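You operate a simulated robot arm through the tools that you are given. There is no shell and no other tool. Be economical: measure what you need, move in short steps, check, and stop when the job is done.

You are at the controls of a simulated robot arm. One attempt, no reset.

JOB
Wire-brush the rust off the short stud and grease its thread.
Fine: both brushes back in the stand, lid back on the grease tin, the other stud left as it is. Set down upright: wire brush, grease brush. A coat counts when it lies all over at full strength: go over it till it gets no stronger. What is to be rubbed or washed off counts as gone when no trace of it is left.

Only the result counts: the job must be done as asked and must still hold three seconds after the hand-in. Knocking over, shifting, dropping, spilling or breaking anything else fails it. A push-on lid holds only when it is set on centred and level and pressed home; a screw cap is set on level and turned clockwise until tight.

ROBOT AND FRAMES
A 6-joint arm with a two-finger parallel gripper, fixed in place. Base frame: the origin is at the foot of the arm, x ahead of it, y to its left, z up; the work surface is at about z = 0. Lengths are in mm, angles in degrees, forces in N, time in s.
With the tool pointing down near the work surface it reaches from about 140 to 580 mm from the base axis. Its first joint turns from -66.0 to 66.0 degrees. Payload 2.1 kg.
The TCP is the grasp point between the finger pads, 30 mm short of the fingertips. In the tool frame z runs along the fingers and y along their closing line. Largest opening 94 mm; finger width 28, thickness 10; the body of the gripper, 50 by 96 mm, starts 55 mm behind the TCP.
Orientation is that of the tool frame in the base frame, as a unit quaternion [x, y, z, w]. With the fingers straight down and closing along the base's y, the tool's x points along the base's -x, its y along +y and its z along -z.

CONTROLS
- The arm moves only by the tool arm_command. Its argument "series" is a list of rows, each an object of numbers (a shift or turn left out is 0, a gripper value left out holds the last): "dx", "dy", "dz": the shift along the base's x, y, z in mm; "ax", "ay", "az": the turn, a rotation vector about the base's x, y, z in degrees. In form: [{"dx": .., "dy": .., "dz": .., "ax": .., "ay": .., "az": ..}, ...]. A call has 1 to 8 rows; each row shifts and turns the commanded pose from where the row before left it. "claw" is the closure, from 0 (fully open) to 1 (shut), set as the call begins (left out, the last holds). Rows are played at 5 a second. More than 50 mm and 8.6 degrees between two rows, or a gripper value outside its range, and nothing of the call is played. Where a pose cannot be reached the arm comes as near as it can. A force on the tool above 90 N (or 10 N above the force at the start of the call, whichever is more), or a blocked arm, ends the call early, and 0.2 s more pass. Each finger travels about 72 mm/s and halts on what it meets, pressing with about 27 N; the grip force reading is that of the motor and also rises with nothing between the fingers. The clock runs only during rows and for 0.2 s after the last one: add rows that do not move to give the fingers time. The reply holds the time, the measured pose of the TCP, the force on the tool along the base axes, the opening and the grip force, in the units named above and with some noise, with the torque about the TCP (base axes, N m) and any sound that the robot's microphone picked up.
- Cameras (640 x 400 px; columns grow to the right, rows downward): "scene" is fixed at [57.5, -367.7, 500.2]; the picture's right is [0.77, -0.63, 0.00], its down [-0.26, -0.32, -0.91] and it looks along [0.57, 0.70, -0.42] (base axes); focal length 276 px, centre (320, 200). "wrist" rides on the gripper at [76, 14, -103] in the tool frame; the picture's right is [-0.18, 0.98, 0.00], its down [-0.75, -0.14, -0.64] and it looks along [-0.63, -0.12, 0.77] (tool axes); focal length 243 px, centre (320, 200). There is no depth. A picture from a camera that has moved, and an enlarged one, comes with that camera's place and axes in the base frame and with its lens.
- camera(camera): a new picture of that camera. The clock stands still meanwhile.
- enlarge(camera, box): a new picture of the part [left, top, right, bottom] of that camera's present view, enlarged. The clock stands still meanwhile.
- finish_job(): hands the job in; it is judged then, once.

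Go step by step. Nothing tells you positions but the pictures and the camera data: compare them with the known pose of the tool, close in by small moves and look again before you grip or let go. The budget is 120 turns and 76 pictures, counting those below and the enlarged ones. Unless the task says otherwise, let go and move clear before handing in.

The tools are called as a command line: name --argument value ..., lists and objects as JSON in quotes. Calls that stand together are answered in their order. arm_command: Moves the arm, as the interface text tells. Its arguments: {"type":"object","properties":{"series":{"type":"array","items":{"type":"object","properties":{"dx":{"type":"number"},"dy":{"type":"number"},"dz":{"type":"number"},"ax":{"type":"number"},"ay":{"type":"number"},"az":{"type":"number"}}}},"claw":{"type":"number"}},"required":["series"]} The other tools are called the same way: camera (camera) takes a picture; enlarge (camera, box) takes an enlarged picture of a part of a camera's view; finish_job () hands the job in.

At the start:

```text
time: 0.0
position: [338.5, 134.3, 352.4]
ee_rot: [0.001, 1.0, 0.0, 0.001]
wrist_force: [0.9, -0.7, 0.0]
wrist_torque: [0.02, 0.0, -0.01]
finger_gap: 94.4
grasp_force: 0.0
```

scene: 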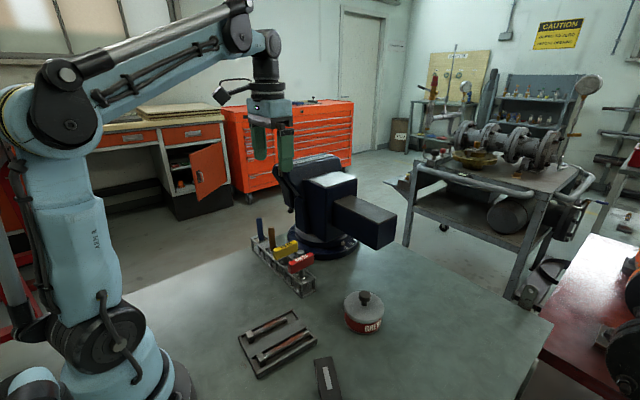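
wrist: 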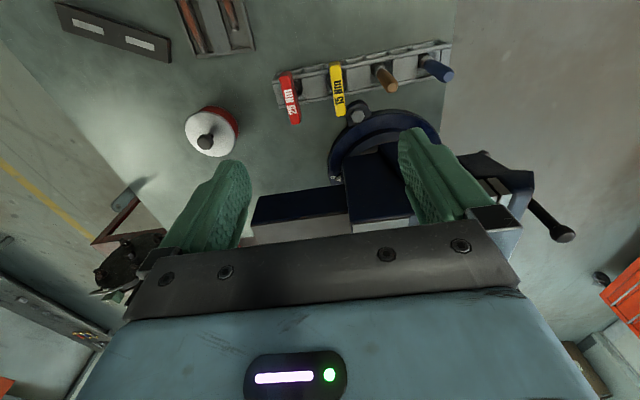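

I see a stand with four handles (red, yellow, brown/orange, blue), a grease tin with a knob lid, a tray with two studs, and a vise. I'll enlarge to identify them.

enlarge --camera "scene" --box '[230, 200, 400, 306]'

enlarge --camera "scene" --box '[220, 294, 390, 400]'

enlarge --camera "wrist" --box '[170, 0, 470, 188]'

```text
3.76 times, centred on (315, 253) of scene
camera zoom: at [57.5, -367.7, 500.2], right [0.77, -0.63, 0.0], down [-0.26, -0.32, -0.91], along [0.57, 0.7, -0.42], focal length 1041 px, centre (339, 0)
```

zoom: 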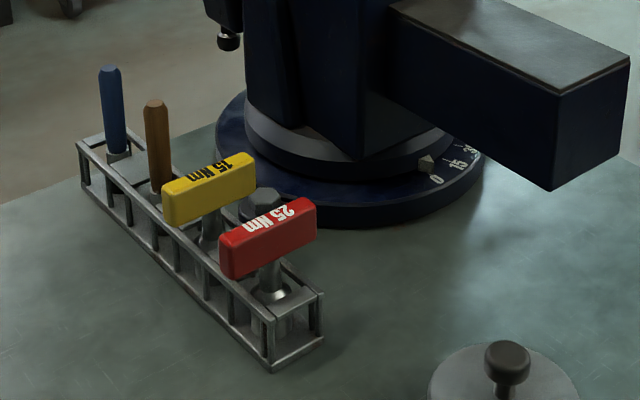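

```text
3.76 times, centred on (305, 347) of scene
camera zoom: at [57.5, -367.7, 500.2], right [0.77, -0.63, 0.0], down [-0.26, -0.32, -0.91], along [0.57, 0.7, -0.42], focal length 1041 px, centre (376, -353)
```

zoom: 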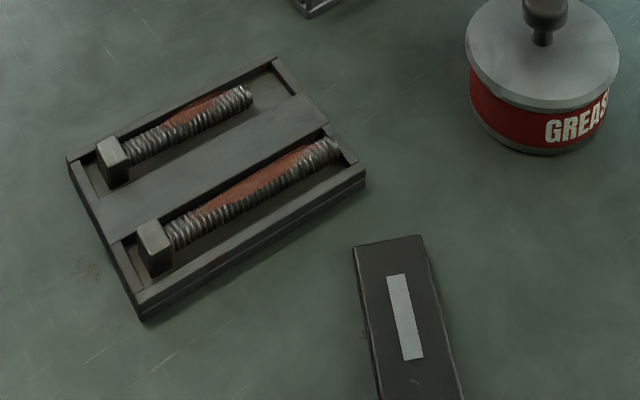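

```text
2.13 times, centred on (320, 94) of wrist
camera zoom: at [263.6, 147.3, 453.3], right [0.18, 0.98, 0.0], down [0.75, -0.14, 0.64], along [0.63, -0.12, -0.77], focal length 516 px, centre (320, 426)
```

zoom: 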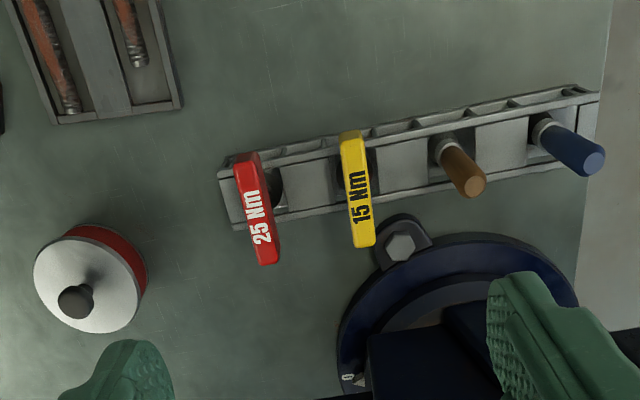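

Blue handle is about (365,287) and brown about (368,222), tops around z≈118. The short stud lies at y≈15 (x 193–271), and the tin is near (411,-82). I'll move above the brush handles to look closer.

arm_command --series '[{"dx": 4, "dy": 24, "dz": -30}, {"dx": 5, "dy": 24, "dz": -30}, {"dx": 5, "dy": 24, "dz": -30}, {"dx": 5, "dy": 24, "dz": -30}, {"dx": 5, "dy": 24, "dz": -30}, {}]' --claw 0.5

camera --camera "wrist"

```text
time: 1.4
position: [364.8, 251.9, 202.9]
ee_rot: [0.0, 1.0, 0.0, 0.001]
wrist_force: [-0.4, 0.3, -0.6]
wrist_torque: [0.01, 0.0, 0.01]
finger_gap: 47.2
grasp_force: 0.2
```

```text
70 pictures are left
camera wrist: at [289.0, 264.8, 303.5], right [0.18, 0.98, 0.0], down [0.75, -0.14, 0.64], along [0.63, -0.12, -0.77], focal length 243 px, centre (320, 200)
```

wrist: 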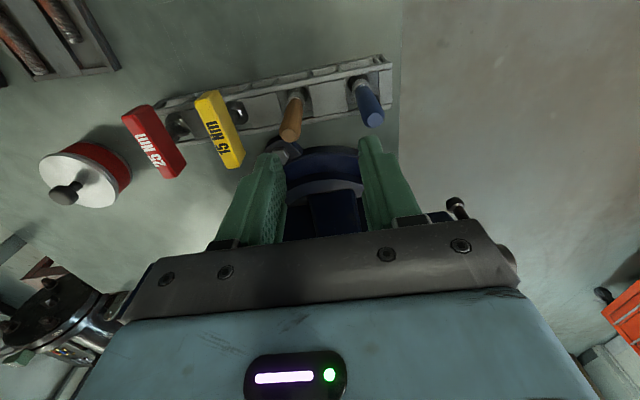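

I'll take an enlarged look at the handles before descending.

enlarge --camera "wrist" --box '[240, 40, 420, 152]'

```text
3.56 times, centred on (330, 96) of wrist
camera zoom: at [289.0, 264.8, 303.5], right [0.18, 0.98, 0.0], down [0.75, -0.14, 0.64], along [0.63, -0.12, -0.77], focal length 863 px, centre (284, 570)
```

zoom: 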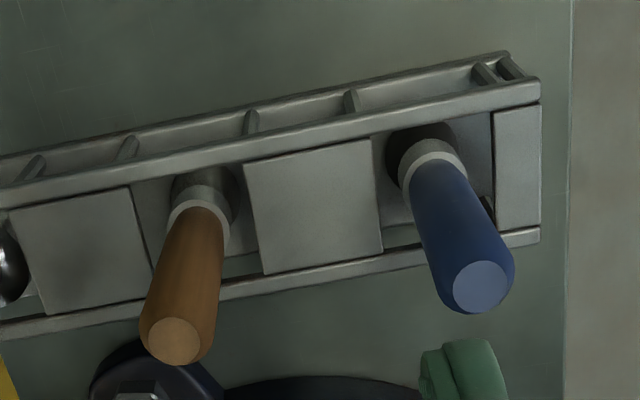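

arm_command --series '[{"dx": 1, "dy": 19, "dz": -20}, {"dx": 0, "dy": 18, "dz": -20}, {}]'

camera --camera "wrist"

enlarge --camera "scene" --box '[220, 140, 348, 220]'

```text
time: 2.2
position: [365.6, 289.9, 161.3]
ee_rot: [0.0, 1.0, 0.001, 0.002]
wrist_force: [0.7, -0.6, 0.1]
wrist_torque: [0.01, -0.02, 0.0]
finger_gap: 47.0
grasp_force: 0.1
```

```text
68 pictures are left
camera wrist: at [289.2, 302.1, 263.0], right [0.18, 0.98, 0.0], down [0.75, -0.14, 0.64], along [0.63, -0.12, -0.77], focal length 243 px, centre (320, 200)
```

wrist: 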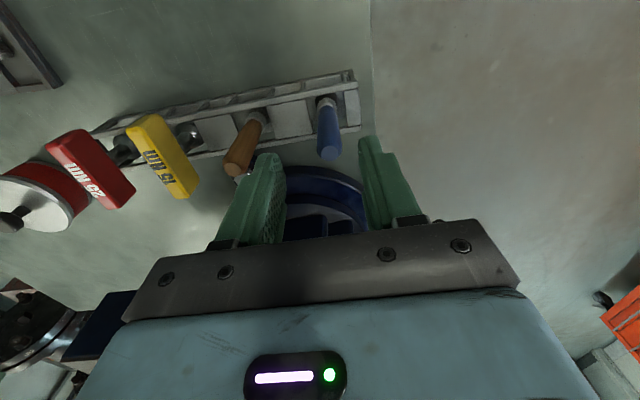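

```text
5.00 times, centred on (284, 180) of scene
camera zoom: at [57.5, -367.7, 500.2], right [0.77, -0.63, 0.0], down [-0.26, -0.32, -0.91], along [0.57, 0.7, -0.42], focal length 1382 px, centre (500, 300)
```

zoom: 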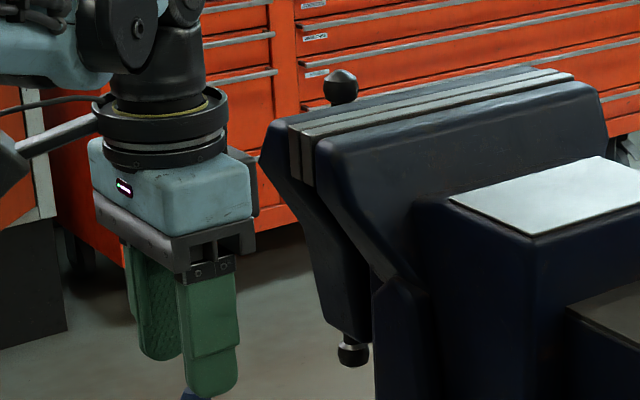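

arm_command --series '[{"dx": 3, "dy": 2, "dz": -20}, {"dx": 0, "dy": 0, "dz": -15}, {}]'

camera --camera "wrist"

enlarge --camera "scene" --box '[220, 180, 348, 260]'

```text
time: 3.0
position: [368.2, 294.6, 124.5]
ee_rot: [0.0, 1.0, 0.0, 0.001]
wrist_force: [1.0, -0.3, -0.2]
wrist_torque: [0.03, -0.03, -0.02]
finger_gap: 47.0
grasp_force: 0.0
```

```text
66 pictures are left
camera wrist: at [293.4, 306.5, 226.3], right [0.18, 0.98, 0.0], down [0.75, -0.14, 0.64], along [0.63, -0.12, -0.77], focal length 243 px, centre (320, 200)
```

wrist: 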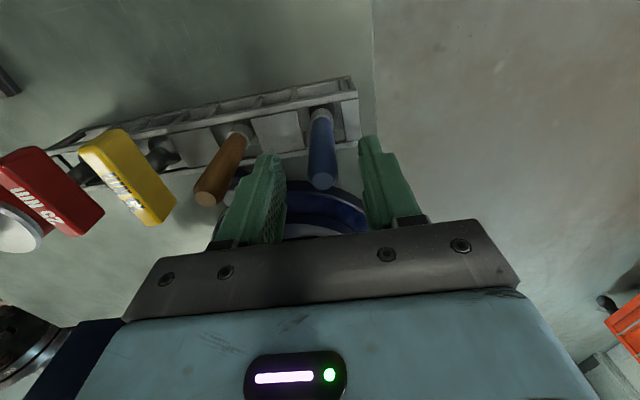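

```text
5.00 times, centred on (284, 220) of scene
camera zoom: at [57.5, -367.7, 500.2], right [0.77, -0.63, 0.0], down [-0.26, -0.32, -0.91], along [0.57, 0.7, -0.42], focal length 1382 px, centre (500, 100)
```

zoom: 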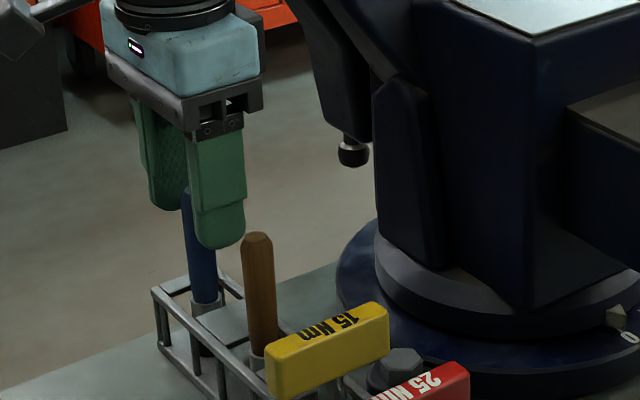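

Alignment over the blue handle is good. Descend and grip.

arm_command --series '[{"dx": 1, "dz": -16}, {"dz": -16}, {}]'

arm_command --series '[{}, {}, {}, {}]' --claw 1

camera --camera "wrist"

```text
time: 3.8
position: [368.4, 292.1, 95.0]
ee_rot: [0.0, 1.0, 0.0, 0.001]
wrist_force: [0.0, -0.2, -0.8]
wrist_torque: [0.01, -0.04, 0.02]
finger_gap: 46.9
grasp_force: 0.0
```

```text
time: 4.8
position: [367.9, 293.4, 94.7]
ee_rot: [0.0, 1.0, -0.001, 0.001]
wrist_force: [0.2, 0.6, 0.6]
wrist_torque: [-0.03, 0.02, 0.02]
finger_gap: 16.4
grasp_force: 27.3
```

```text
64 pictures are left
camera wrist: at [292.8, 305.4, 196.5], right [0.18, 0.98, 0.0], down [0.75, -0.14, 0.64], along [0.63, -0.12, -0.77], focal length 243 px, centre (320, 200)
```

wrist: 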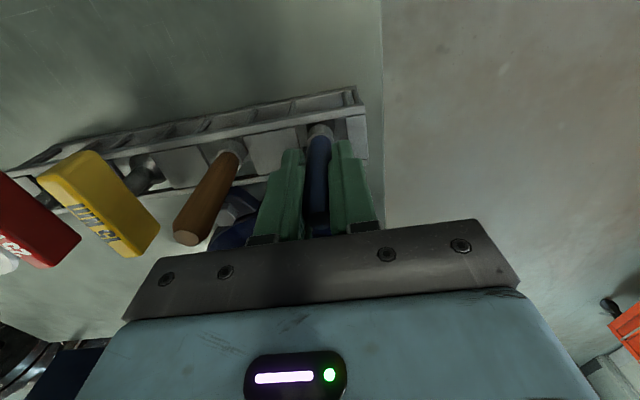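

Gripped (16 mm). Lift straight up and see what brush this is.

arm_command --series '[{"dz": 15}, {"dz": 25}, {"dz": 25}, {"dz": 25}, {}]'

enlarge --camera "scene" --box '[220, 160, 348, 240]'

```text
time: 6.0
position: [368.7, 294.2, 184.8]
ee_rot: [0.0, 1.0, 0.0, 0.001]
wrist_force: [-0.8, -0.4, -0.1]
wrist_torque: [0.0, 0.0, -0.02]
finger_gap: 16.5
grasp_force: 27.0
```

```text
5.00 times, centred on (284, 200) of scene
camera zoom: at [57.5, -367.7, 500.2], right [0.77, -0.63, 0.0], down [-0.26, -0.32, -0.91], along [0.57, 0.7, -0.42], focal length 1382 px, centre (500, 200)
```

zoom: 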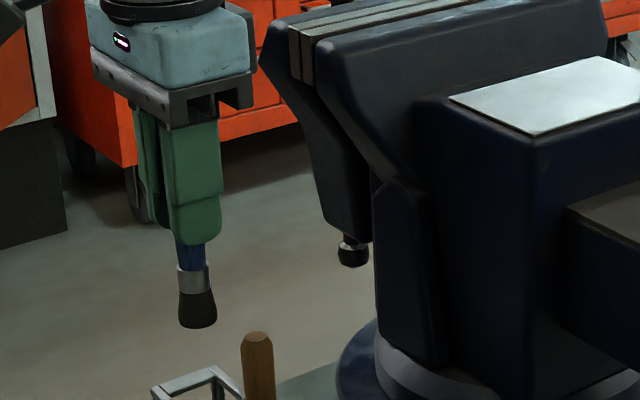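

enlarge --camera "scene" --box '[240, 202, 280, 227]'

```text
16.00 times, centred on (260, 214) of scene
camera zoom: at [57.5, -367.7, 500.2], right [0.77, -0.63, 0.0], down [-0.26, -0.32, -0.91], along [0.57, 0.7, -0.42], focal length 4423 px, centre (1280, -32)
```

zoom: 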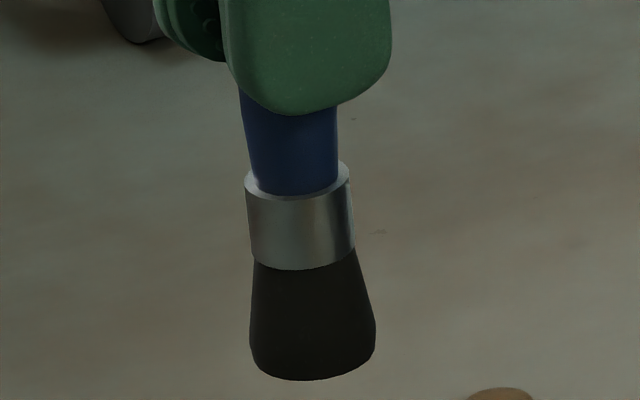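

Dark soft-looking flared bristles: likely the grease brush. I'll put it back in its place and check the brown one.

arm_command --series '[{"dz": -25}, {"dz": -25}, {"dz": -25}, {"dz": -14}, {}]'

camera --camera "wrist"

```text
time: 7.2
position: [370.3, 293.5, 94.9]
ee_rot: [0.0, 1.0, 0.0, 0.001]
wrist_force: [0.5, -1.3, 8.9]
wrist_torque: [-0.04, -0.01, 0.02]
finger_gap: 16.3
grasp_force: 26.9
```

```text
61 pictures are left
camera wrist: at [294.4, 306.4, 196.2], right [0.18, 0.98, 0.0], down [0.75, -0.14, 0.64], along [0.63, -0.12, -0.77], focal length 243 px, centre (320, 200)
```

wrist: 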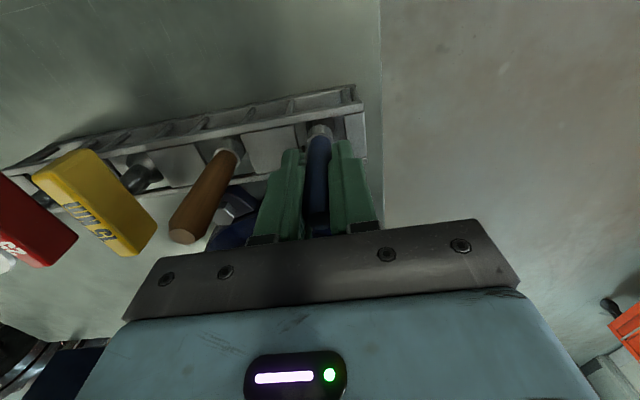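

arm_command --series '[{}, {}, {"dz": 20}, {"dz": 25}, {"dy": -22, "dz": 5}, {"dy": -22}, {"dy": -22}, {}]' --claw 0.5

camera --camera "wrist"

```text
time: 9.0
position: [368.0, 228.0, 146.3]
ee_rot: [0.0, 1.0, 0.0, 0.002]
wrist_force: [-0.5, 0.3, 0.5]
wrist_torque: [0.04, -0.03, -0.01]
finger_gap: 47.2
grasp_force: 0.1
```

```text
60 pictures are left
camera wrist: at [292.6, 240.9, 247.3], right [0.18, 0.98, 0.0], down [0.75, -0.14, 0.64], along [0.63, -0.12, -0.77], focal length 243 px, centre (320, 200)
```

wrist: 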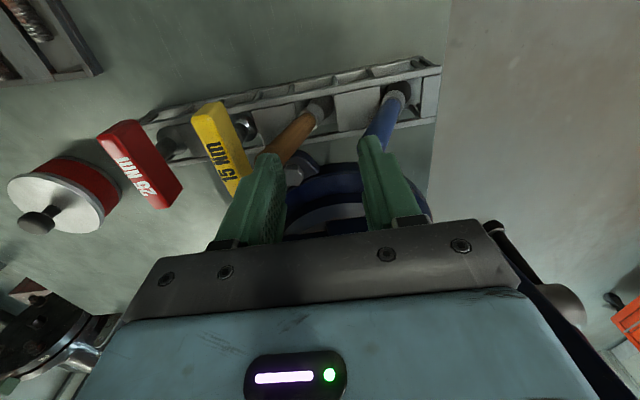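

The fingertips were too low and have brushed the handle tops, tilting them. I'll raise straight up and look again.

arm_command --series '[{"dz": 15}, {"dz": 25}, {"dz": 25}, {}]'

camera --camera "wrist"

enlarge --camera "scene" --box '[220, 200, 348, 280]'

```text
time: 10.0
position: [370.0, 228.5, 213.2]
ee_rot: [0.0, 1.0, 0.0, 0.002]
wrist_force: [0.8, 0.2, -0.3]
wrist_torque: [0.01, 0.01, 0.03]
finger_gap: 46.8
grasp_force: 0.1
```

```text
59 pictures are left
camera wrist: at [294.0, 241.0, 314.0], right [0.18, 0.98, 0.0], down [0.75, -0.14, 0.64], along [0.63, -0.12, -0.77], focal length 243 px, centre (320, 200)
```

wrist: 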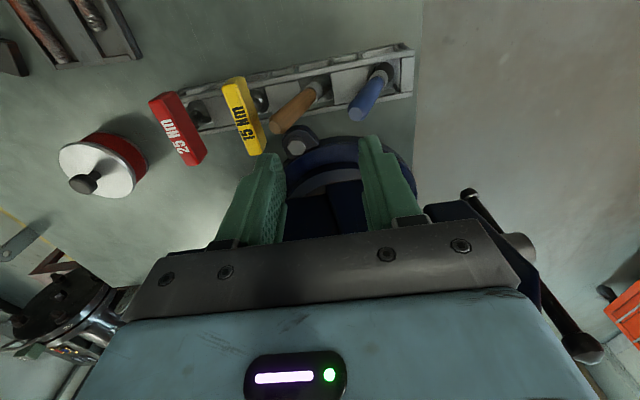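

```text
5.00 times, centred on (284, 240) of scene
camera zoom: at [57.5, -367.7, 500.2], right [0.77, -0.63, 0.0], down [-0.26, -0.32, -0.91], along [0.57, 0.7, -0.42], focal length 1382 px, centre (500, 0)
```

zoom: 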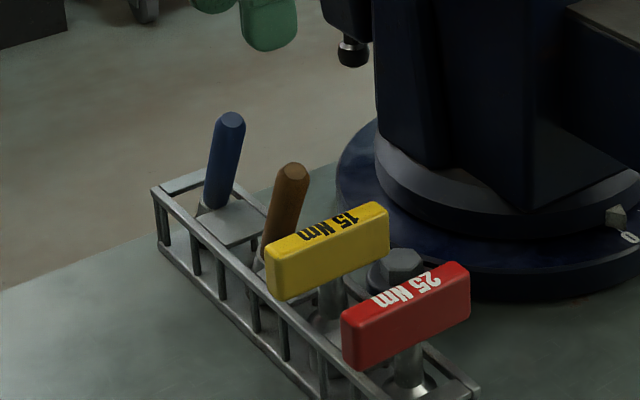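

Both handles now lean toward -y about 20–25° but stay in their sockets. I'll yaw the tool by -90° (closing along x) so I can grip leaning handles without touching their neighbours.

arm_command --series '[{"az": -8.2}, {"az": -8.2}, {"az": -8.2}, {"az": -8.2}, {"az": -8.2}, {"az": -8.2}, {"az": -8.2}, {"az": -8.2}]'

arm_command --series '[{"az": -8.2}, {"az": -8.2}, {"az": -8}, {"dy": -10}, {"dy": -10}, {}]'

camera --camera "wrist"

```text
time: 11.8
position: [366.3, 226.9, 209.9]
ee_rot: [0.543, 0.839, -0.001, 0.001]
wrist_force: [0.1, 0.2, 0.3]
wrist_torque: [-0.03, 0.01, 0.0]
finger_gap: 46.9
grasp_force: 0.1
```

```text
time: 13.2
position: [366.9, 207.2, 210.2]
ee_rot: [0.708, 0.706, -0.001, 0.0]
wrist_force: [0.7, 0.1, 0.0]
wrist_torque: [-0.01, 0.01, -0.01]
finger_gap: 47.0
grasp_force: 0.1
```

```text
57 pictures are left
camera wrist: at [383.2, 281.9, 311.9], right [0.98, -0.18, 0.0], down [-0.14, -0.75, 0.64], along [-0.12, -0.63, -0.77], focal length 243 px, centre (320, 200)
```

wrist: 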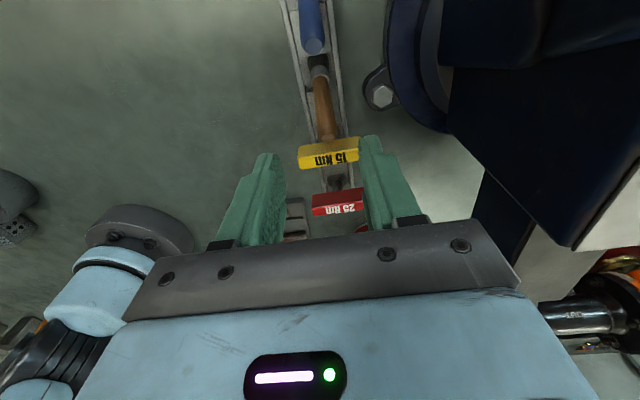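

Brown leans ~27° with base near (371,224) and top near (371,187). I'll tilt the tool to match and position along its axis above it.

arm_command --series '[{"dx": 1, "dy": -11, "dz": -5, "ax": 6.25}, {"dx": 1, "dy": -11, "dz": -5, "ax": 6.25}, {"dx": 1, "dy": -11, "dz": -10, "ax": 6.25}, {"dx": 0, "dy": -11, "dz": -15, "ax": 6.25}, {}]'

camera --camera "wrist"

enlarge --camera "scene" --box '[220, 180, 348, 260]'

```text
time: 14.4
position: [370.6, 162.0, 174.2]
ee_rot: [0.691, 0.69, 0.153, -0.153]
wrist_force: [-0.1, 0.0, 1.0]
wrist_torque: [0.0, -0.01, 0.0]
finger_gap: 47.1
grasp_force: 0.0
```

```text
56 pictures are left
camera wrist: at [385.2, 185.9, 298.4], right [0.98, -0.17, -0.08], down [-0.14, -0.95, 0.26], along [-0.12, -0.25, -0.96], focal length 243 px, centre (320, 200)
```

wrist: 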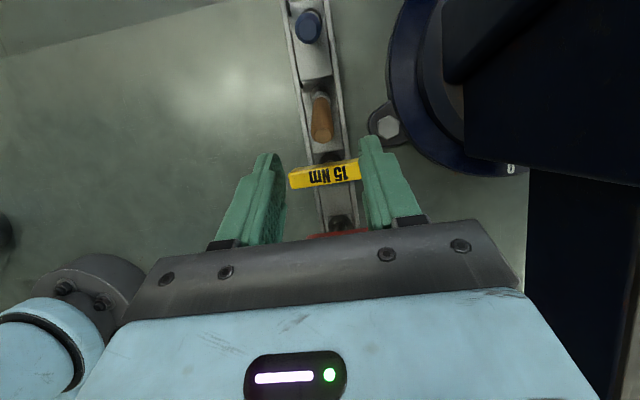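

```text
5.00 times, centred on (284, 220) of scene
camera zoom: at [57.5, -367.7, 500.2], right [0.77, -0.63, 0.0], down [-0.26, -0.32, -0.91], along [0.57, 0.7, -0.42], focal length 1382 px, centre (500, 100)
```

zoom: 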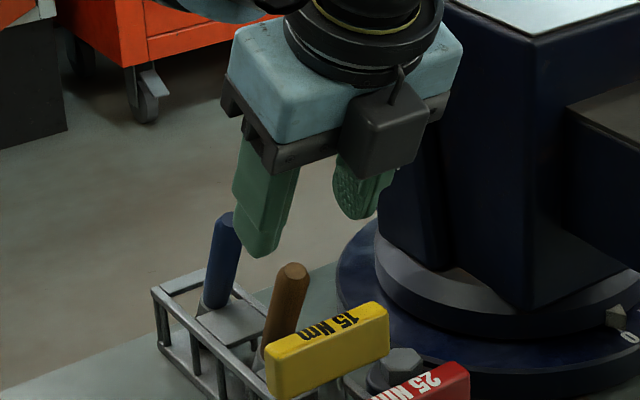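

arm_command --series '[{"dx": 0.5, "dy": 12, "dz": -22}, {"dx": 0.5, "dy": 9, "dz": -22}, {"dy": 8, "dz": -22}, {"dy": 8, "dz": -21}, {}]'

camera --camera "wrist"

enlarge --camera "scene" --box '[220, 200, 348, 280]'

```text
time: 15.6
position: [372.7, 200.1, 87.4]
ee_rot: [0.691, 0.69, 0.152, -0.152]
wrist_force: [-0.3, -0.4, 0.3]
wrist_torque: [0.0, 0.0, -0.02]
finger_gap: 47.1
grasp_force: 0.1
```

```text
54 pictures are left
camera wrist: at [387.9, 223.9, 211.3], right [0.98, -0.17, -0.08], down [-0.14, -0.95, 0.26], along [-0.12, -0.25, -0.96], focal length 243 px, centre (320, 200)
```

wrist: 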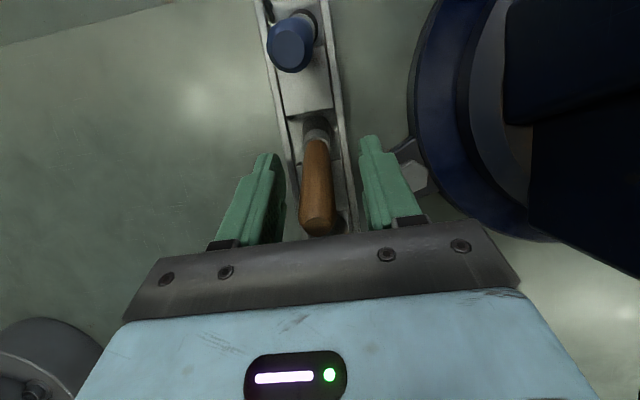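

```text
5.00 times, centred on (284, 240) of scene
camera zoom: at [57.5, -367.7, 500.2], right [0.77, -0.63, 0.0], down [-0.26, -0.32, -0.91], along [0.57, 0.7, -0.42], focal length 1382 px, centre (500, 0)
```

zoom: 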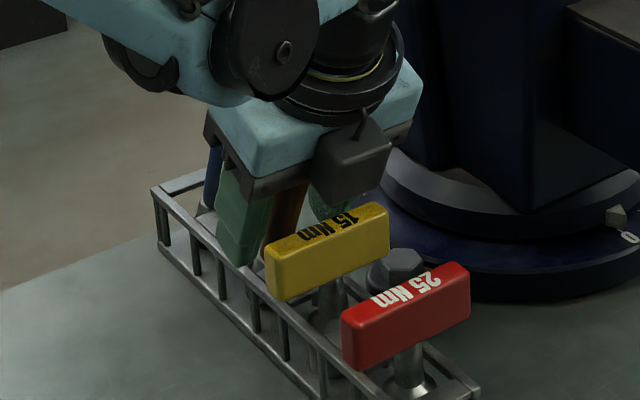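

arm_command --series '[{"dx": -2}, {}]'

arm_command --series '[{}, {}, {}, {}]' --claw 1

```text
time: 16.2
position: [371.9, 199.9, 86.8]
ee_rot: [0.691, 0.69, 0.153, -0.152]
wrist_force: [0.6, -0.5, 0.1]
wrist_torque: [0.02, 0.0, -0.01]
finger_gap: 47.0
grasp_force: 0.1
```

```text
time: 17.2
position: [370.5, 199.6, 88.4]
ee_rot: [0.691, 0.69, 0.153, -0.152]
wrist_force: [0.4, 1.6, 0.1]
wrist_torque: [0.01, 0.01, 0.01]
finger_gap: 16.8
grasp_force: 26.6
```

Gripped brown. I'll pull it out along its own axis.

arm_command --series '[{"dy": -5, "dz": 10}, {"dy": -10, "dz": 19}, {"dy": -10, "dz": 20}, {"dy": -10, "dz": 20}, {"dy": -10, "dz": 25}, {}]'

enlarge --camera "scene" --box '[220, 180, 348, 260]'

```text
time: 18.6
position: [370.4, 155.4, 182.0]
ee_rot: [0.69, 0.691, 0.152, -0.152]
wrist_force: [0.4, 0.3, -1.2]
wrist_torque: [0.02, -0.02, -0.04]
finger_gap: 17.0
grasp_force: 27.1
```

```text
5.00 times, centred on (284, 220) of scene
camera zoom: at [57.5, -367.7, 500.2], right [0.77, -0.63, 0.0], down [-0.26, -0.32, -0.91], along [0.57, 0.7, -0.42], focal length 1382 px, centre (500, 100)
```

zoom: 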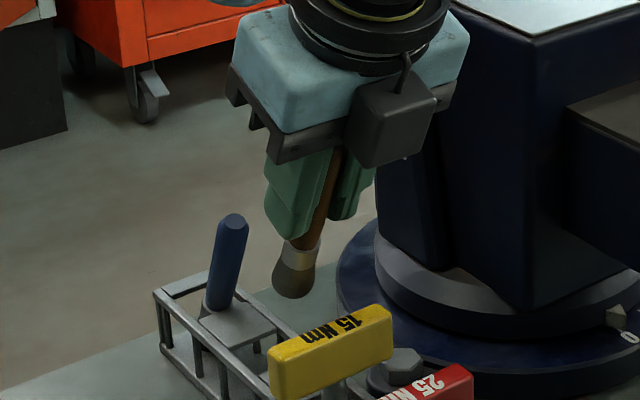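

enlarge --camera "scene" --box '[262, 222, 294, 242]'

```text
16.00 times, centred on (278, 232) of scene
camera zoom: at [57.5, -367.7, 500.2], right [0.77, -0.63, 0.0], down [-0.26, -0.32, -0.91], along [0.57, 0.7, -0.42], focal length 4423 px, centre (992, -312)
```

zoom: 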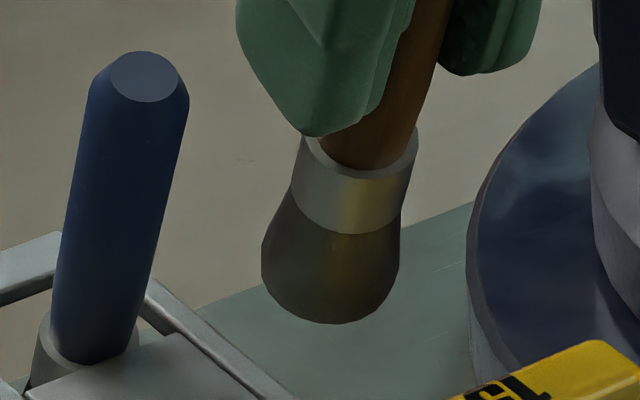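

Brown bristles look metallic/brassy (mirror tint), so I take brown as the wire brush. I'll straighten the tool and carry it over the short stud.

arm_command --series '[{"dz": 15, "ax": -6.25}, {"dx": -10, "dy": -10, "dz": 10, "ax": -6.25}, {"dx": -10, "dy": -10, "dz": 5, "ax": -6.25}, {"dx": -15, "dy": -15, "ax": -6.25}, {"dx": -25, "dy": -25}, {"dx": -25, "dy": -25}, {"dx": -25, "dy": -25}, {"dx": -25, "dy": -28}]'

camera --camera "scene"

camera --camera "wrist"

```text
time: 20.4
position: [236.6, 15.6, 215.5]
ee_rot: [0.707, 0.707, 0.0, 0.001]
wrist_force: [-0.2, -0.1, -0.8]
wrist_torque: [-0.01, 0.03, 0.02]
finger_gap: 16.7
grasp_force: 27.1
```

```text
50 pictures are left
```

scene: 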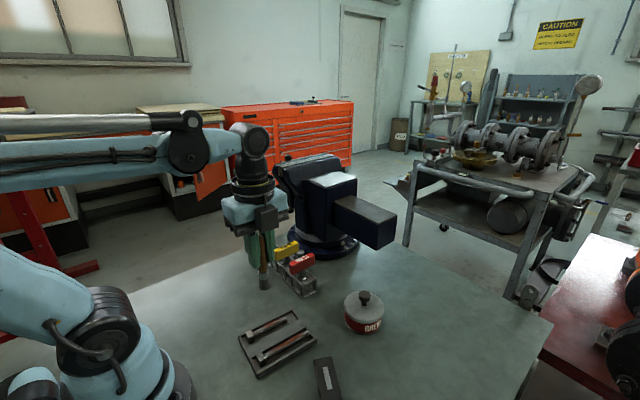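

```text
49 pictures are left
camera wrist: at [250.5, 90.9, 317.2], right [0.98, -0.18, 0.0], down [-0.14, -0.75, 0.64], along [-0.12, -0.63, -0.77], focal length 243 px, centre (320, 200)
```

wrist: 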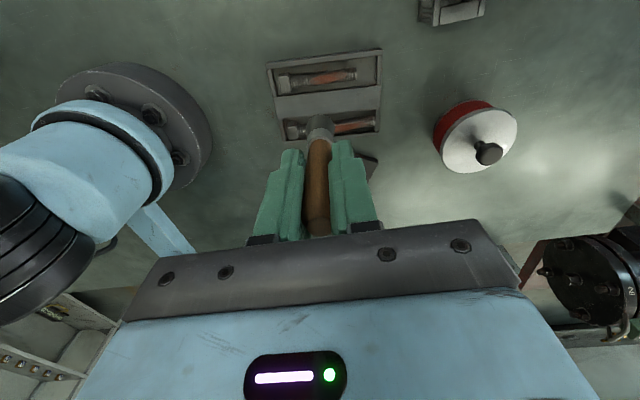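

arm_command --series '[{"dy": 2, "dz": -25}, {"dz": -25}, {"dz": -25}, {}]'

enlarge --camera "scene" --box '[220, 290, 340, 365]'

enlarge --camera "wrist" --box '[240, 50, 400, 150]'

```text
time: 21.4
position: [234.4, 17.9, 139.1]
ee_rot: [0.708, 0.707, -0.001, 0.001]
wrist_force: [-0.1, 0.6, -0.2]
wrist_torque: [-0.02, 0.0, 0.02]
finger_gap: 16.8
grasp_force: 27.2
```

```text
5.33 times, centred on (280, 328) of scene
camera zoom: at [57.5, -367.7, 500.2], right [0.77, -0.63, 0.0], down [-0.26, -0.32, -0.91], along [0.57, 0.7, -0.42], focal length 1474 px, centre (533, -480)
```

zoom: 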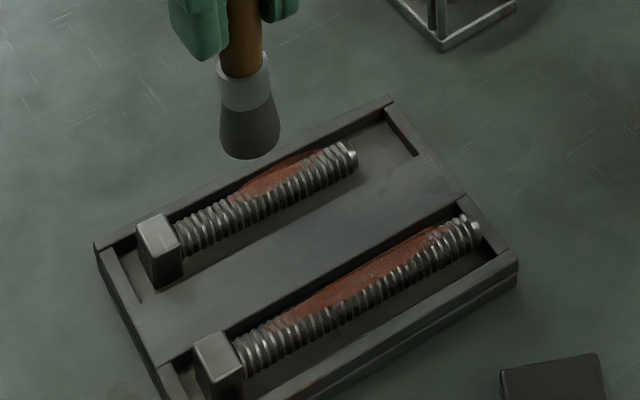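

```text
4.00 times, centred on (320, 100) of wrist
camera zoom: at [249.1, 92.8, 241.4], right [0.98, -0.18, 0.0], down [-0.14, -0.75, 0.64], along [-0.12, -0.63, -0.77], focal length 970 px, centre (320, 600)
```

zoom: 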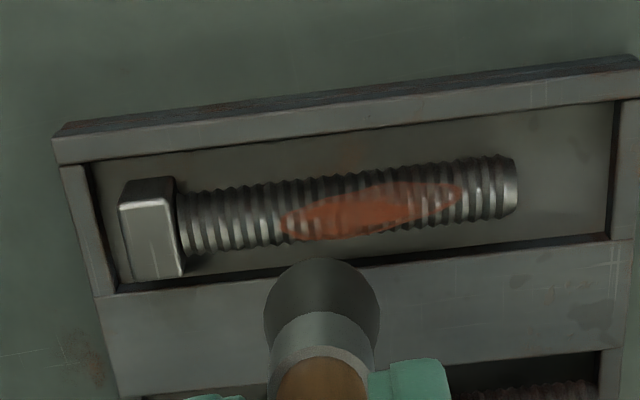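

Short stud thread runs from about (204,22) to (278,17); rust at x 225–268. I'll lower closer over it and compare again.

arm_command --series '[{"dz": -8}, {"dz": -8}, {}]'

enlarge --camera "wrist" --box '[240, 50, 400, 150]'

enlarge --camera "scene" --box '[220, 290, 340, 365]'

```text
time: 22.2
position: [233.9, 18.1, 123.5]
ee_rot: [0.708, 0.707, -0.001, 0.001]
wrist_force: [-0.2, 0.2, -0.4]
wrist_torque: [0.03, 0.01, -0.03]
finger_gap: 16.7
grasp_force: 26.7
```

```text
4.00 times, centred on (320, 100) of wrist
camera zoom: at [249.7, 92.7, 224.4], right [0.98, -0.18, 0.0], down [-0.14, -0.75, 0.64], along [-0.12, -0.63, -0.77], focal length 970 px, centre (320, 600)
```

zoom: 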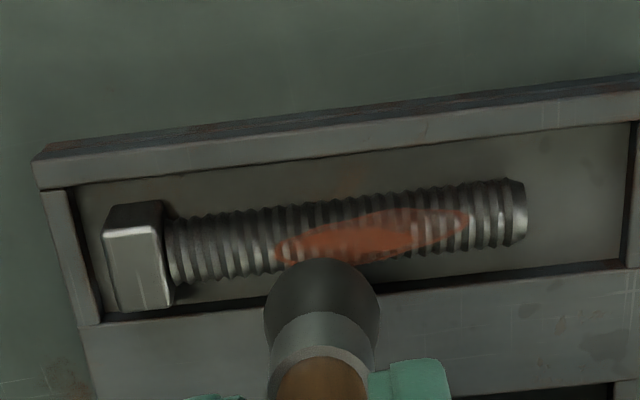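

```text
5.33 times, centred on (280, 328) of scene
camera zoom: at [57.5, -367.7, 500.2], right [0.77, -0.63, 0.0], down [-0.26, -0.32, -0.91], along [0.57, 0.7, -0.42], focal length 1474 px, centre (533, -480)
```

zoom: 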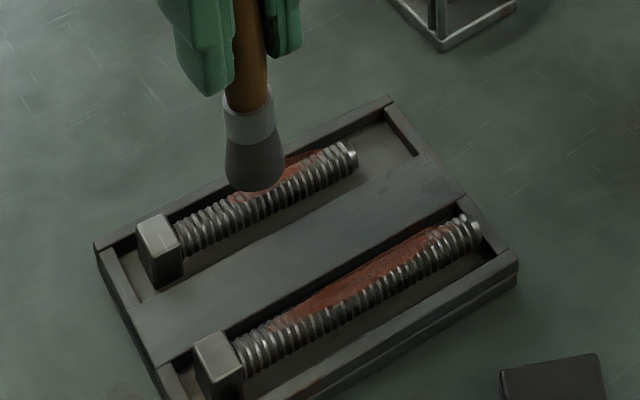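

arm_command --series '[{"dz": -5}, {"dz": -5}, {}]'

enlarge --camera "wrist" --box '[240, 50, 400, 150]'

enlarge --camera "scene" --box '[240, 305, 304, 345]'

```text
time: 23.0
position: [235.2, 19.9, 113.6]
ee_rot: [0.707, 0.708, -0.001, 0.001]
wrist_force: [0.1, -0.4, -0.7]
wrist_torque: [0.03, -0.01, 0.02]
finger_gap: 17.0
grasp_force: 26.6
```

```text
4.00 times, centred on (320, 100) of wrist
camera zoom: at [250.0, 94.1, 214.4], right [0.98, -0.18, 0.0], down [-0.14, -0.75, 0.64], along [-0.12, -0.63, -0.77], focal length 970 px, centre (320, 600)
```

zoom: 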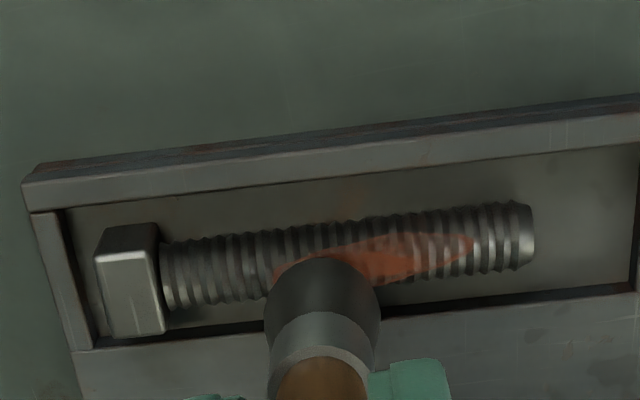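

```text
10.00 times, centred on (272, 325) of scene
camera zoom: at [57.5, -367.7, 500.2], right [0.77, -0.63, 0.0], down [-0.26, -0.32, -0.91], along [0.57, 0.7, -0.42], focal length 2765 px, centre (800, -1050)
```

zoom: 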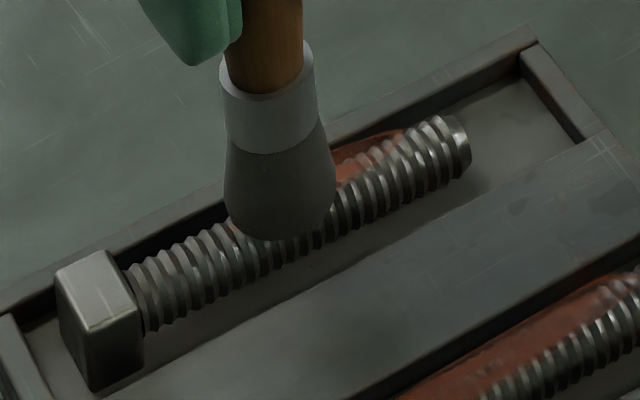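

arm_command --series '[{"dz": -4}, {"dz": -3}, {}]'

enlarge --camera "scene" --box '[240, 305, 304, 345]'

```text
time: 23.8
position: [234.8, 20.4, 105.6]
ee_rot: [0.707, 0.707, -0.001, 0.001]
wrist_force: [0.3, 0.8, 3.7]
wrist_torque: [0.01, 0.05, 0.01]
finger_gap: 16.7
grasp_force: 26.9
```

```text
10.00 times, centred on (272, 325) of scene
camera zoom: at [57.5, -367.7, 500.2], right [0.77, -0.63, 0.0], down [-0.26, -0.32, -0.91], along [0.57, 0.7, -0.42], focal length 2765 px, centre (800, -1050)
```

zoom: 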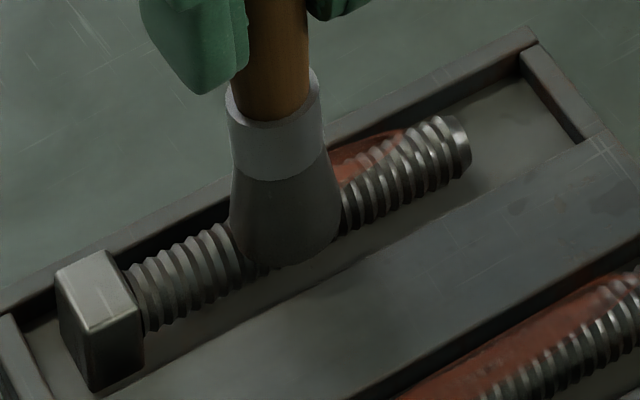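

In contact (≈4 N). I'll stroke along the thread and check.

arm_command --series '[{"dy": 1}, {"dx": 12, "dy": -0.7}, {"dx": 12, "dy": -0.7}, {"dx": 10, "dy": -0.6}, {"dx": -12, "dy": 0.7}, {"dx": -12, "dy": 0.7}, {"dx": -12, "dy": 0.7}, {"dx": -8, "dy": 0.5}]'

enlarge --camera "scene" --box '[240, 305, 304, 345]'

```text
time: 25.6
position: [225.4, 20.5, 104.5]
ee_rot: [0.707, 0.708, 0.0, 0.001]
wrist_force: [6.3, -2.2, 16.7]
wrist_torque: [-0.11, -0.48, 0.04]
finger_gap: 16.9
grasp_force: 27.2
```

```text
10.00 times, centred on (272, 325) of scene
camera zoom: at [57.5, -367.7, 500.2], right [0.77, -0.63, 0.0], down [-0.26, -0.32, -0.91], along [0.57, 0.7, -0.42], focal length 2765 px, centre (800, -1050)
```

zoom: 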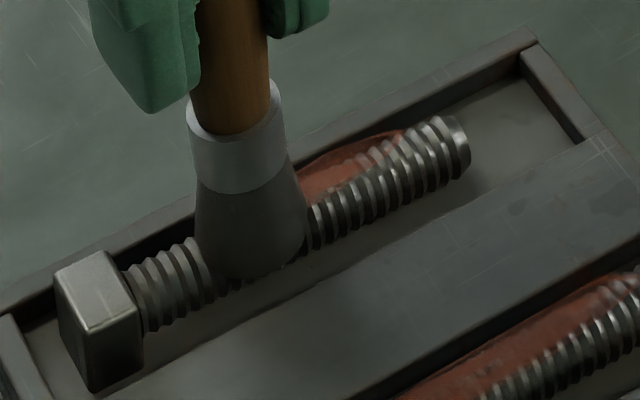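

arm_command --series '[{"dy": 4, "dz": 1}, {"dx": 12, "dy": -0.7}, {"dx": 12, "dy": -0.7}, {"dx": 12, "dy": -0.7}, {"dx": 9, "dy": -0.6}, {"dx": -12, "dy": 0.7}, {"dx": -12, "dy": 0.7}, {"dx": -12, "dy": 0.7}]'

arm_command --series '[{"dx": -9, "dy": 0.5}, {"dx": -4}, {"dz": 10}, {"dz": 15, "dx": -10}, {}]'

enlarge --camera "scene" --box '[240, 305, 304, 345]'

enlarge --camera "wrist" --box '[240, 50, 400, 150]'

```text
time: 27.4
position: [233.9, 24.2, 107.0]
ee_rot: [0.707, 0.707, -0.001, 0.0]
wrist_force: [0.3, 0.6, -1.0]
wrist_torque: [0.0, -0.01, 0.01]
finger_gap: 17.0
grasp_force: 26.5
```

```text
time: 28.6
position: [213.3, 24.4, 130.4]
ee_rot: [0.707, 0.707, 0.0, 0.0]
wrist_force: [-0.6, 0.0, -0.1]
wrist_torque: [0.02, 0.03, -0.02]
finger_gap: 16.6
grasp_force: 26.8
```

```text
10.00 times, centred on (272, 325) of scene
camera zoom: at [57.5, -367.7, 500.2], right [0.77, -0.63, 0.0], down [-0.26, -0.32, -0.91], along [0.57, 0.7, -0.42], focal length 2765 px, centre (800, -1050)
```

zoom: 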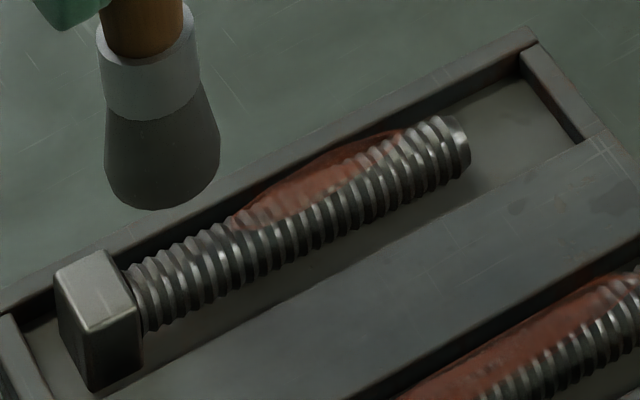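

```text
4.00 times, centred on (320, 100) of wrist
camera zoom: at [228.2, 100.3, 232.6], right [0.98, -0.18, 0.0], down [-0.14, -0.75, 0.64], along [-0.12, -0.63, -0.77], focal length 970 px, centre (320, 600)
```

zoom: 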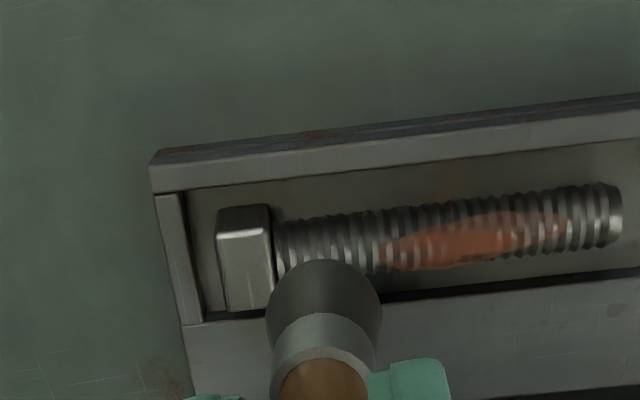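

Rust has faded a little, but the second pass had no contact. I'll press harder (z≈103) and make more strokes with the brush centred.

arm_command --series '[{"dx": 10, "dy": -3.5, "dz": -15}, {"dx": 6, "dz": -8}, {"dz": -4}, {}]'

arm_command --series '[{"dx": 10, "dy": -0.6}, {"dx": 10, "dy": -0.6}, {"dx": 10, "dy": -0.6}, {"dx": 10, "dy": -0.6}, {"dx": -10, "dy": 0.6}, {"dx": -10, "dy": 0.6}, {"dx": -10, "dy": 0.6}, {"dx": -10, "dy": 0.6}]'

arm_command --series '[{"dx": 10, "dy": -0.6}, {"dx": 10, "dy": -0.6}, {"dx": 10, "dy": -0.6}, {"dx": 10, "dy": -0.6}, {"dx": -10, "dy": 0.6}, {"dx": -10, "dy": 0.6}, {"dx": -10, "dy": 0.6}, {"dx": -10, "dy": 0.6}]'

enlarge --camera "scene" --box '[240, 305, 304, 345]'

```text
time: 29.6
position: [229.0, 21.0, 105.3]
ee_rot: [0.707, 0.707, 0.0, 0.001]
wrist_force: [0.5, 0.1, 14.1]
wrist_torque: [0.02, 0.07, 0.0]
finger_gap: 16.6
grasp_force: 26.6
```

```text
time: 31.4
position: [226.8, 21.5, 104.6]
ee_rot: [0.707, 0.707, 0.0, 0.0]
wrist_force: [3.1, -0.9, 4.9]
wrist_torque: [0.0, -0.15, 0.0]
finger_gap: 16.6
grasp_force: 26.7
```

```text
time: 33.2
position: [228.6, 22.5, 103.6]
ee_rot: [0.706, 0.708, 0.0, 0.002]
wrist_force: [5.5, -0.9, 11.3]
wrist_torque: [-0.02, -0.36, 0.01]
finger_gap: 16.6
grasp_force: 27.0
```

```text
10.00 times, centred on (272, 325) of scene
camera zoom: at [57.5, -367.7, 500.2], right [0.77, -0.63, 0.0], down [-0.26, -0.32, -0.91], along [0.57, 0.7, -0.42], focal length 2765 px, centre (800, -1050)
```

zoom: 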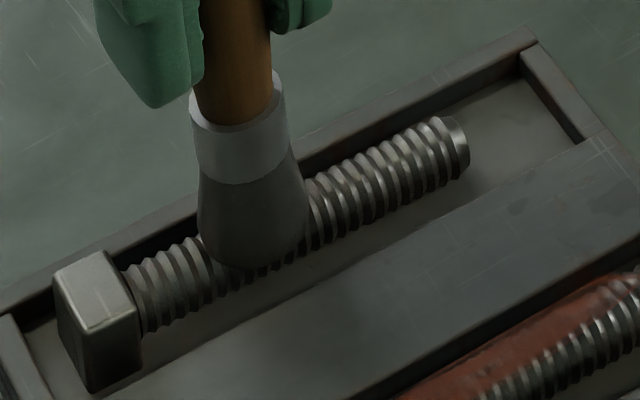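

Rust is coming off well — brown is the wire brush. A few more strokes with slight y offsets, covering the head end too.

arm_command --series '[{"dx": -8, "dy": 2}, {"dx": 12, "dy": -0.6}, {"dx": 12, "dy": -0.6}, {"dx": 12, "dy": -0.6}, {"dx": 10, "dy": -0.6}, {"dy": -4}, {"dx": -12, "dy": 0.6}, {"dx": -12, "dy": 0.6}]'

arm_command --series '[{"dx": -12, "dy": 0.6}, {"dx": -10, "dy": 0.6}, {"dy": 2}, {"dx": 12, "dy": -0.6}, {"dx": 12, "dy": -0.6}, {"dx": -12, "dy": 0.6}, {"dx": -12, "dy": 0.6}]'

arm_command --series '[{"dz": 10}, {"dz": 25, "dx": -10}, {"dz": 25, "dx": -10}, {}]'

enlarge --camera "scene" --box '[240, 305, 304, 345]'

enlarge --camera "wrist" --box '[280, 50, 408, 130]'

```text
time: 35.0
position: [242.3, 16.7, 103.7]
ee_rot: [0.707, 0.707, 0.0, 0.001]
wrist_force: [-0.5, 0.9, -0.5]
wrist_torque: [0.01, 0.0, 0.02]
finger_gap: 16.7
grasp_force: 26.8
```

```text
time: 36.6
position: [219.3, 20.4, 105.5]
ee_rot: [0.707, 0.707, -0.001, 0.001]
wrist_force: [0.0, -0.3, -0.1]
wrist_torque: [-0.01, 0.04, -0.01]
finger_gap: 16.6
grasp_force: 27.0
```

```text
time: 37.6
position: [200.4, 19.0, 165.6]
ee_rot: [0.707, 0.707, -0.001, 0.001]
wrist_force: [-0.7, 0.2, -0.4]
wrist_torque: [-0.01, -0.03, -0.02]
finger_gap: 16.5
grasp_force: 26.5
```

```text
10.00 times, centred on (272, 325) of scene
camera zoom: at [57.5, -367.7, 500.2], right [0.77, -0.63, 0.0], down [-0.26, -0.32, -0.91], along [0.57, 0.7, -0.42], focal length 2765 px, centre (800, -1050)
```

zoom: 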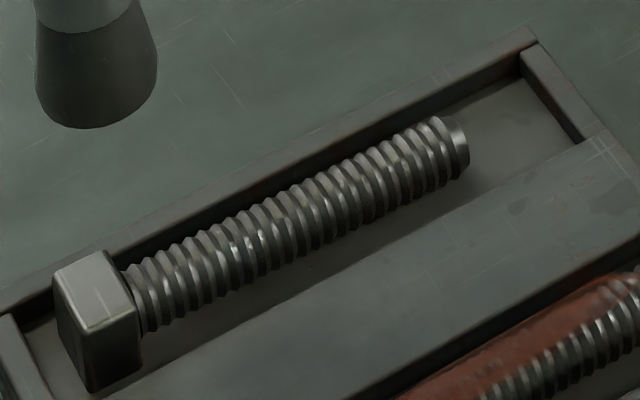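

```text
5.00 times, centred on (344, 90) of wrist
camera zoom: at [215.1, 93.8, 267.6], right [0.98, -0.18, 0.0], down [-0.14, -0.75, 0.64], along [-0.12, -0.63, -0.77], focal length 1213 px, centre (200, 750)
```

zoom: 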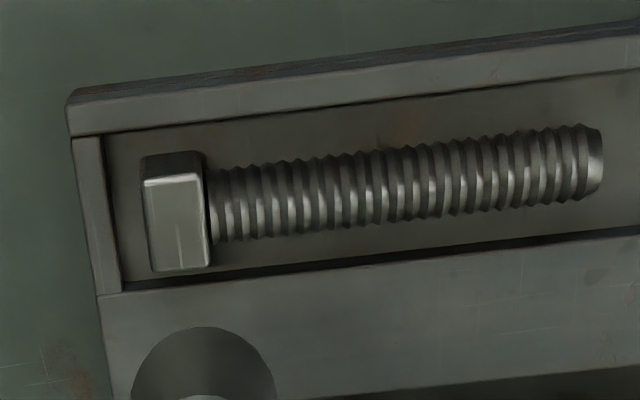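

Rust is entirely gone. Now return the wire brush to its socket near (371,226).

arm_command --series '[{"dz": 30}, {"dx": 25, "dy": 28, "dz": 20}, {"dx": 29, "dy": 35, "dz": 5}, {"dx": 29, "dy": 36}, {"dx": 29, "dy": 36}, {"dx": 29, "dy": 36}, {"dx": 29, "dy": 36}, {}]'

camera --camera "wrist"

enlarge --camera "scene" --box '[220, 200, 348, 280]'

```text
time: 39.4
position: [369.0, 227.2, 218.2]
ee_rot: [0.706, 0.708, 0.0, 0.001]
wrist_force: [-0.2, -0.6, -0.3]
wrist_torque: [-0.02, 0.0, -0.02]
finger_gap: 16.7
grasp_force: 27.3
```

```text
35 pictures are left
camera wrist: at [384.1, 302.3, 319.8], right [0.98, -0.18, 0.0], down [-0.14, -0.75, 0.64], along [-0.12, -0.63, -0.77], focal length 243 px, centre (320, 200)
```

wrist: 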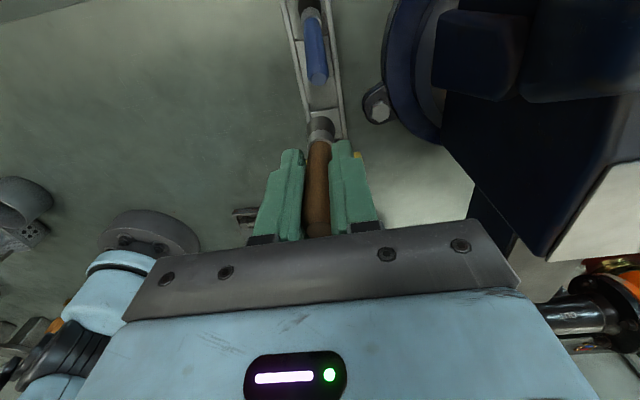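

```text
5.00 times, centred on (284, 240) of scene
camera zoom: at [57.5, -367.7, 500.2], right [0.77, -0.63, 0.0], down [-0.26, -0.32, -0.91], along [0.57, 0.7, -0.42], focal length 1382 px, centre (500, 0)
```

zoom: 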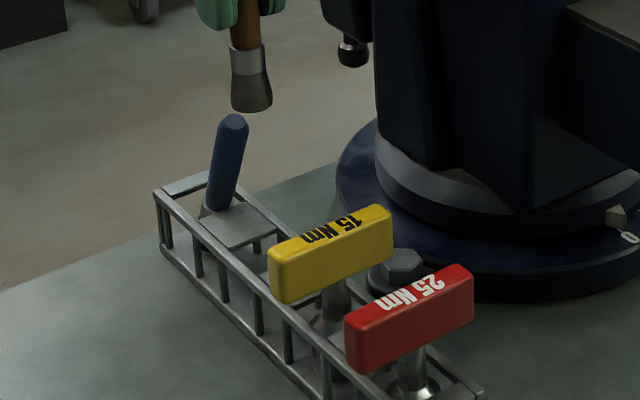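

arm_command --series '[{"dz": -25}, {"dz": -25}, {"dz": -18}, {}]'

enlarge --camera "wrist" --box '[256, 40, 384, 120]'

enlarge --camera "scene" --box '[240, 220, 320, 270]'

```text
time: 40.4
position: [370.5, 229.0, 150.3]
ee_rot: [0.707, 0.707, -0.001, 0.001]
wrist_force: [-0.3, -0.7, -0.4]
wrist_torque: [0.03, 0.01, 0.0]
finger_gap: 17.0
grasp_force: 26.8
```

```text
5.00 times, centred on (320, 80) of wrist
camera zoom: at [384.5, 303.2, 251.2], right [0.98, -0.18, 0.0], down [-0.14, -0.75, 0.64], along [-0.12, -0.63, -0.77], focal length 1213 px, centre (320, 800)
```

zoom: 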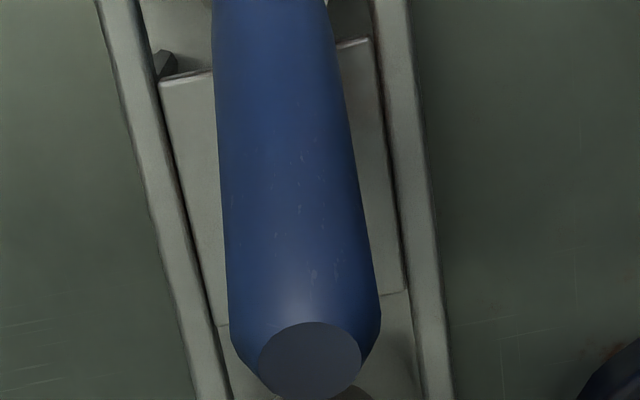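

```text
8.00 times, centred on (280, 245) of scene
camera zoom: at [57.5, -367.7, 500.2], right [0.77, -0.63, 0.0], down [-0.26, -0.32, -0.91], along [0.57, 0.7, -0.42], focal length 2212 px, centre (640, -160)
```

zoom: 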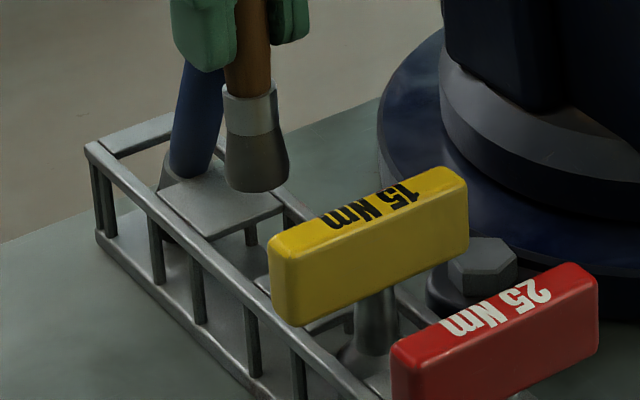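

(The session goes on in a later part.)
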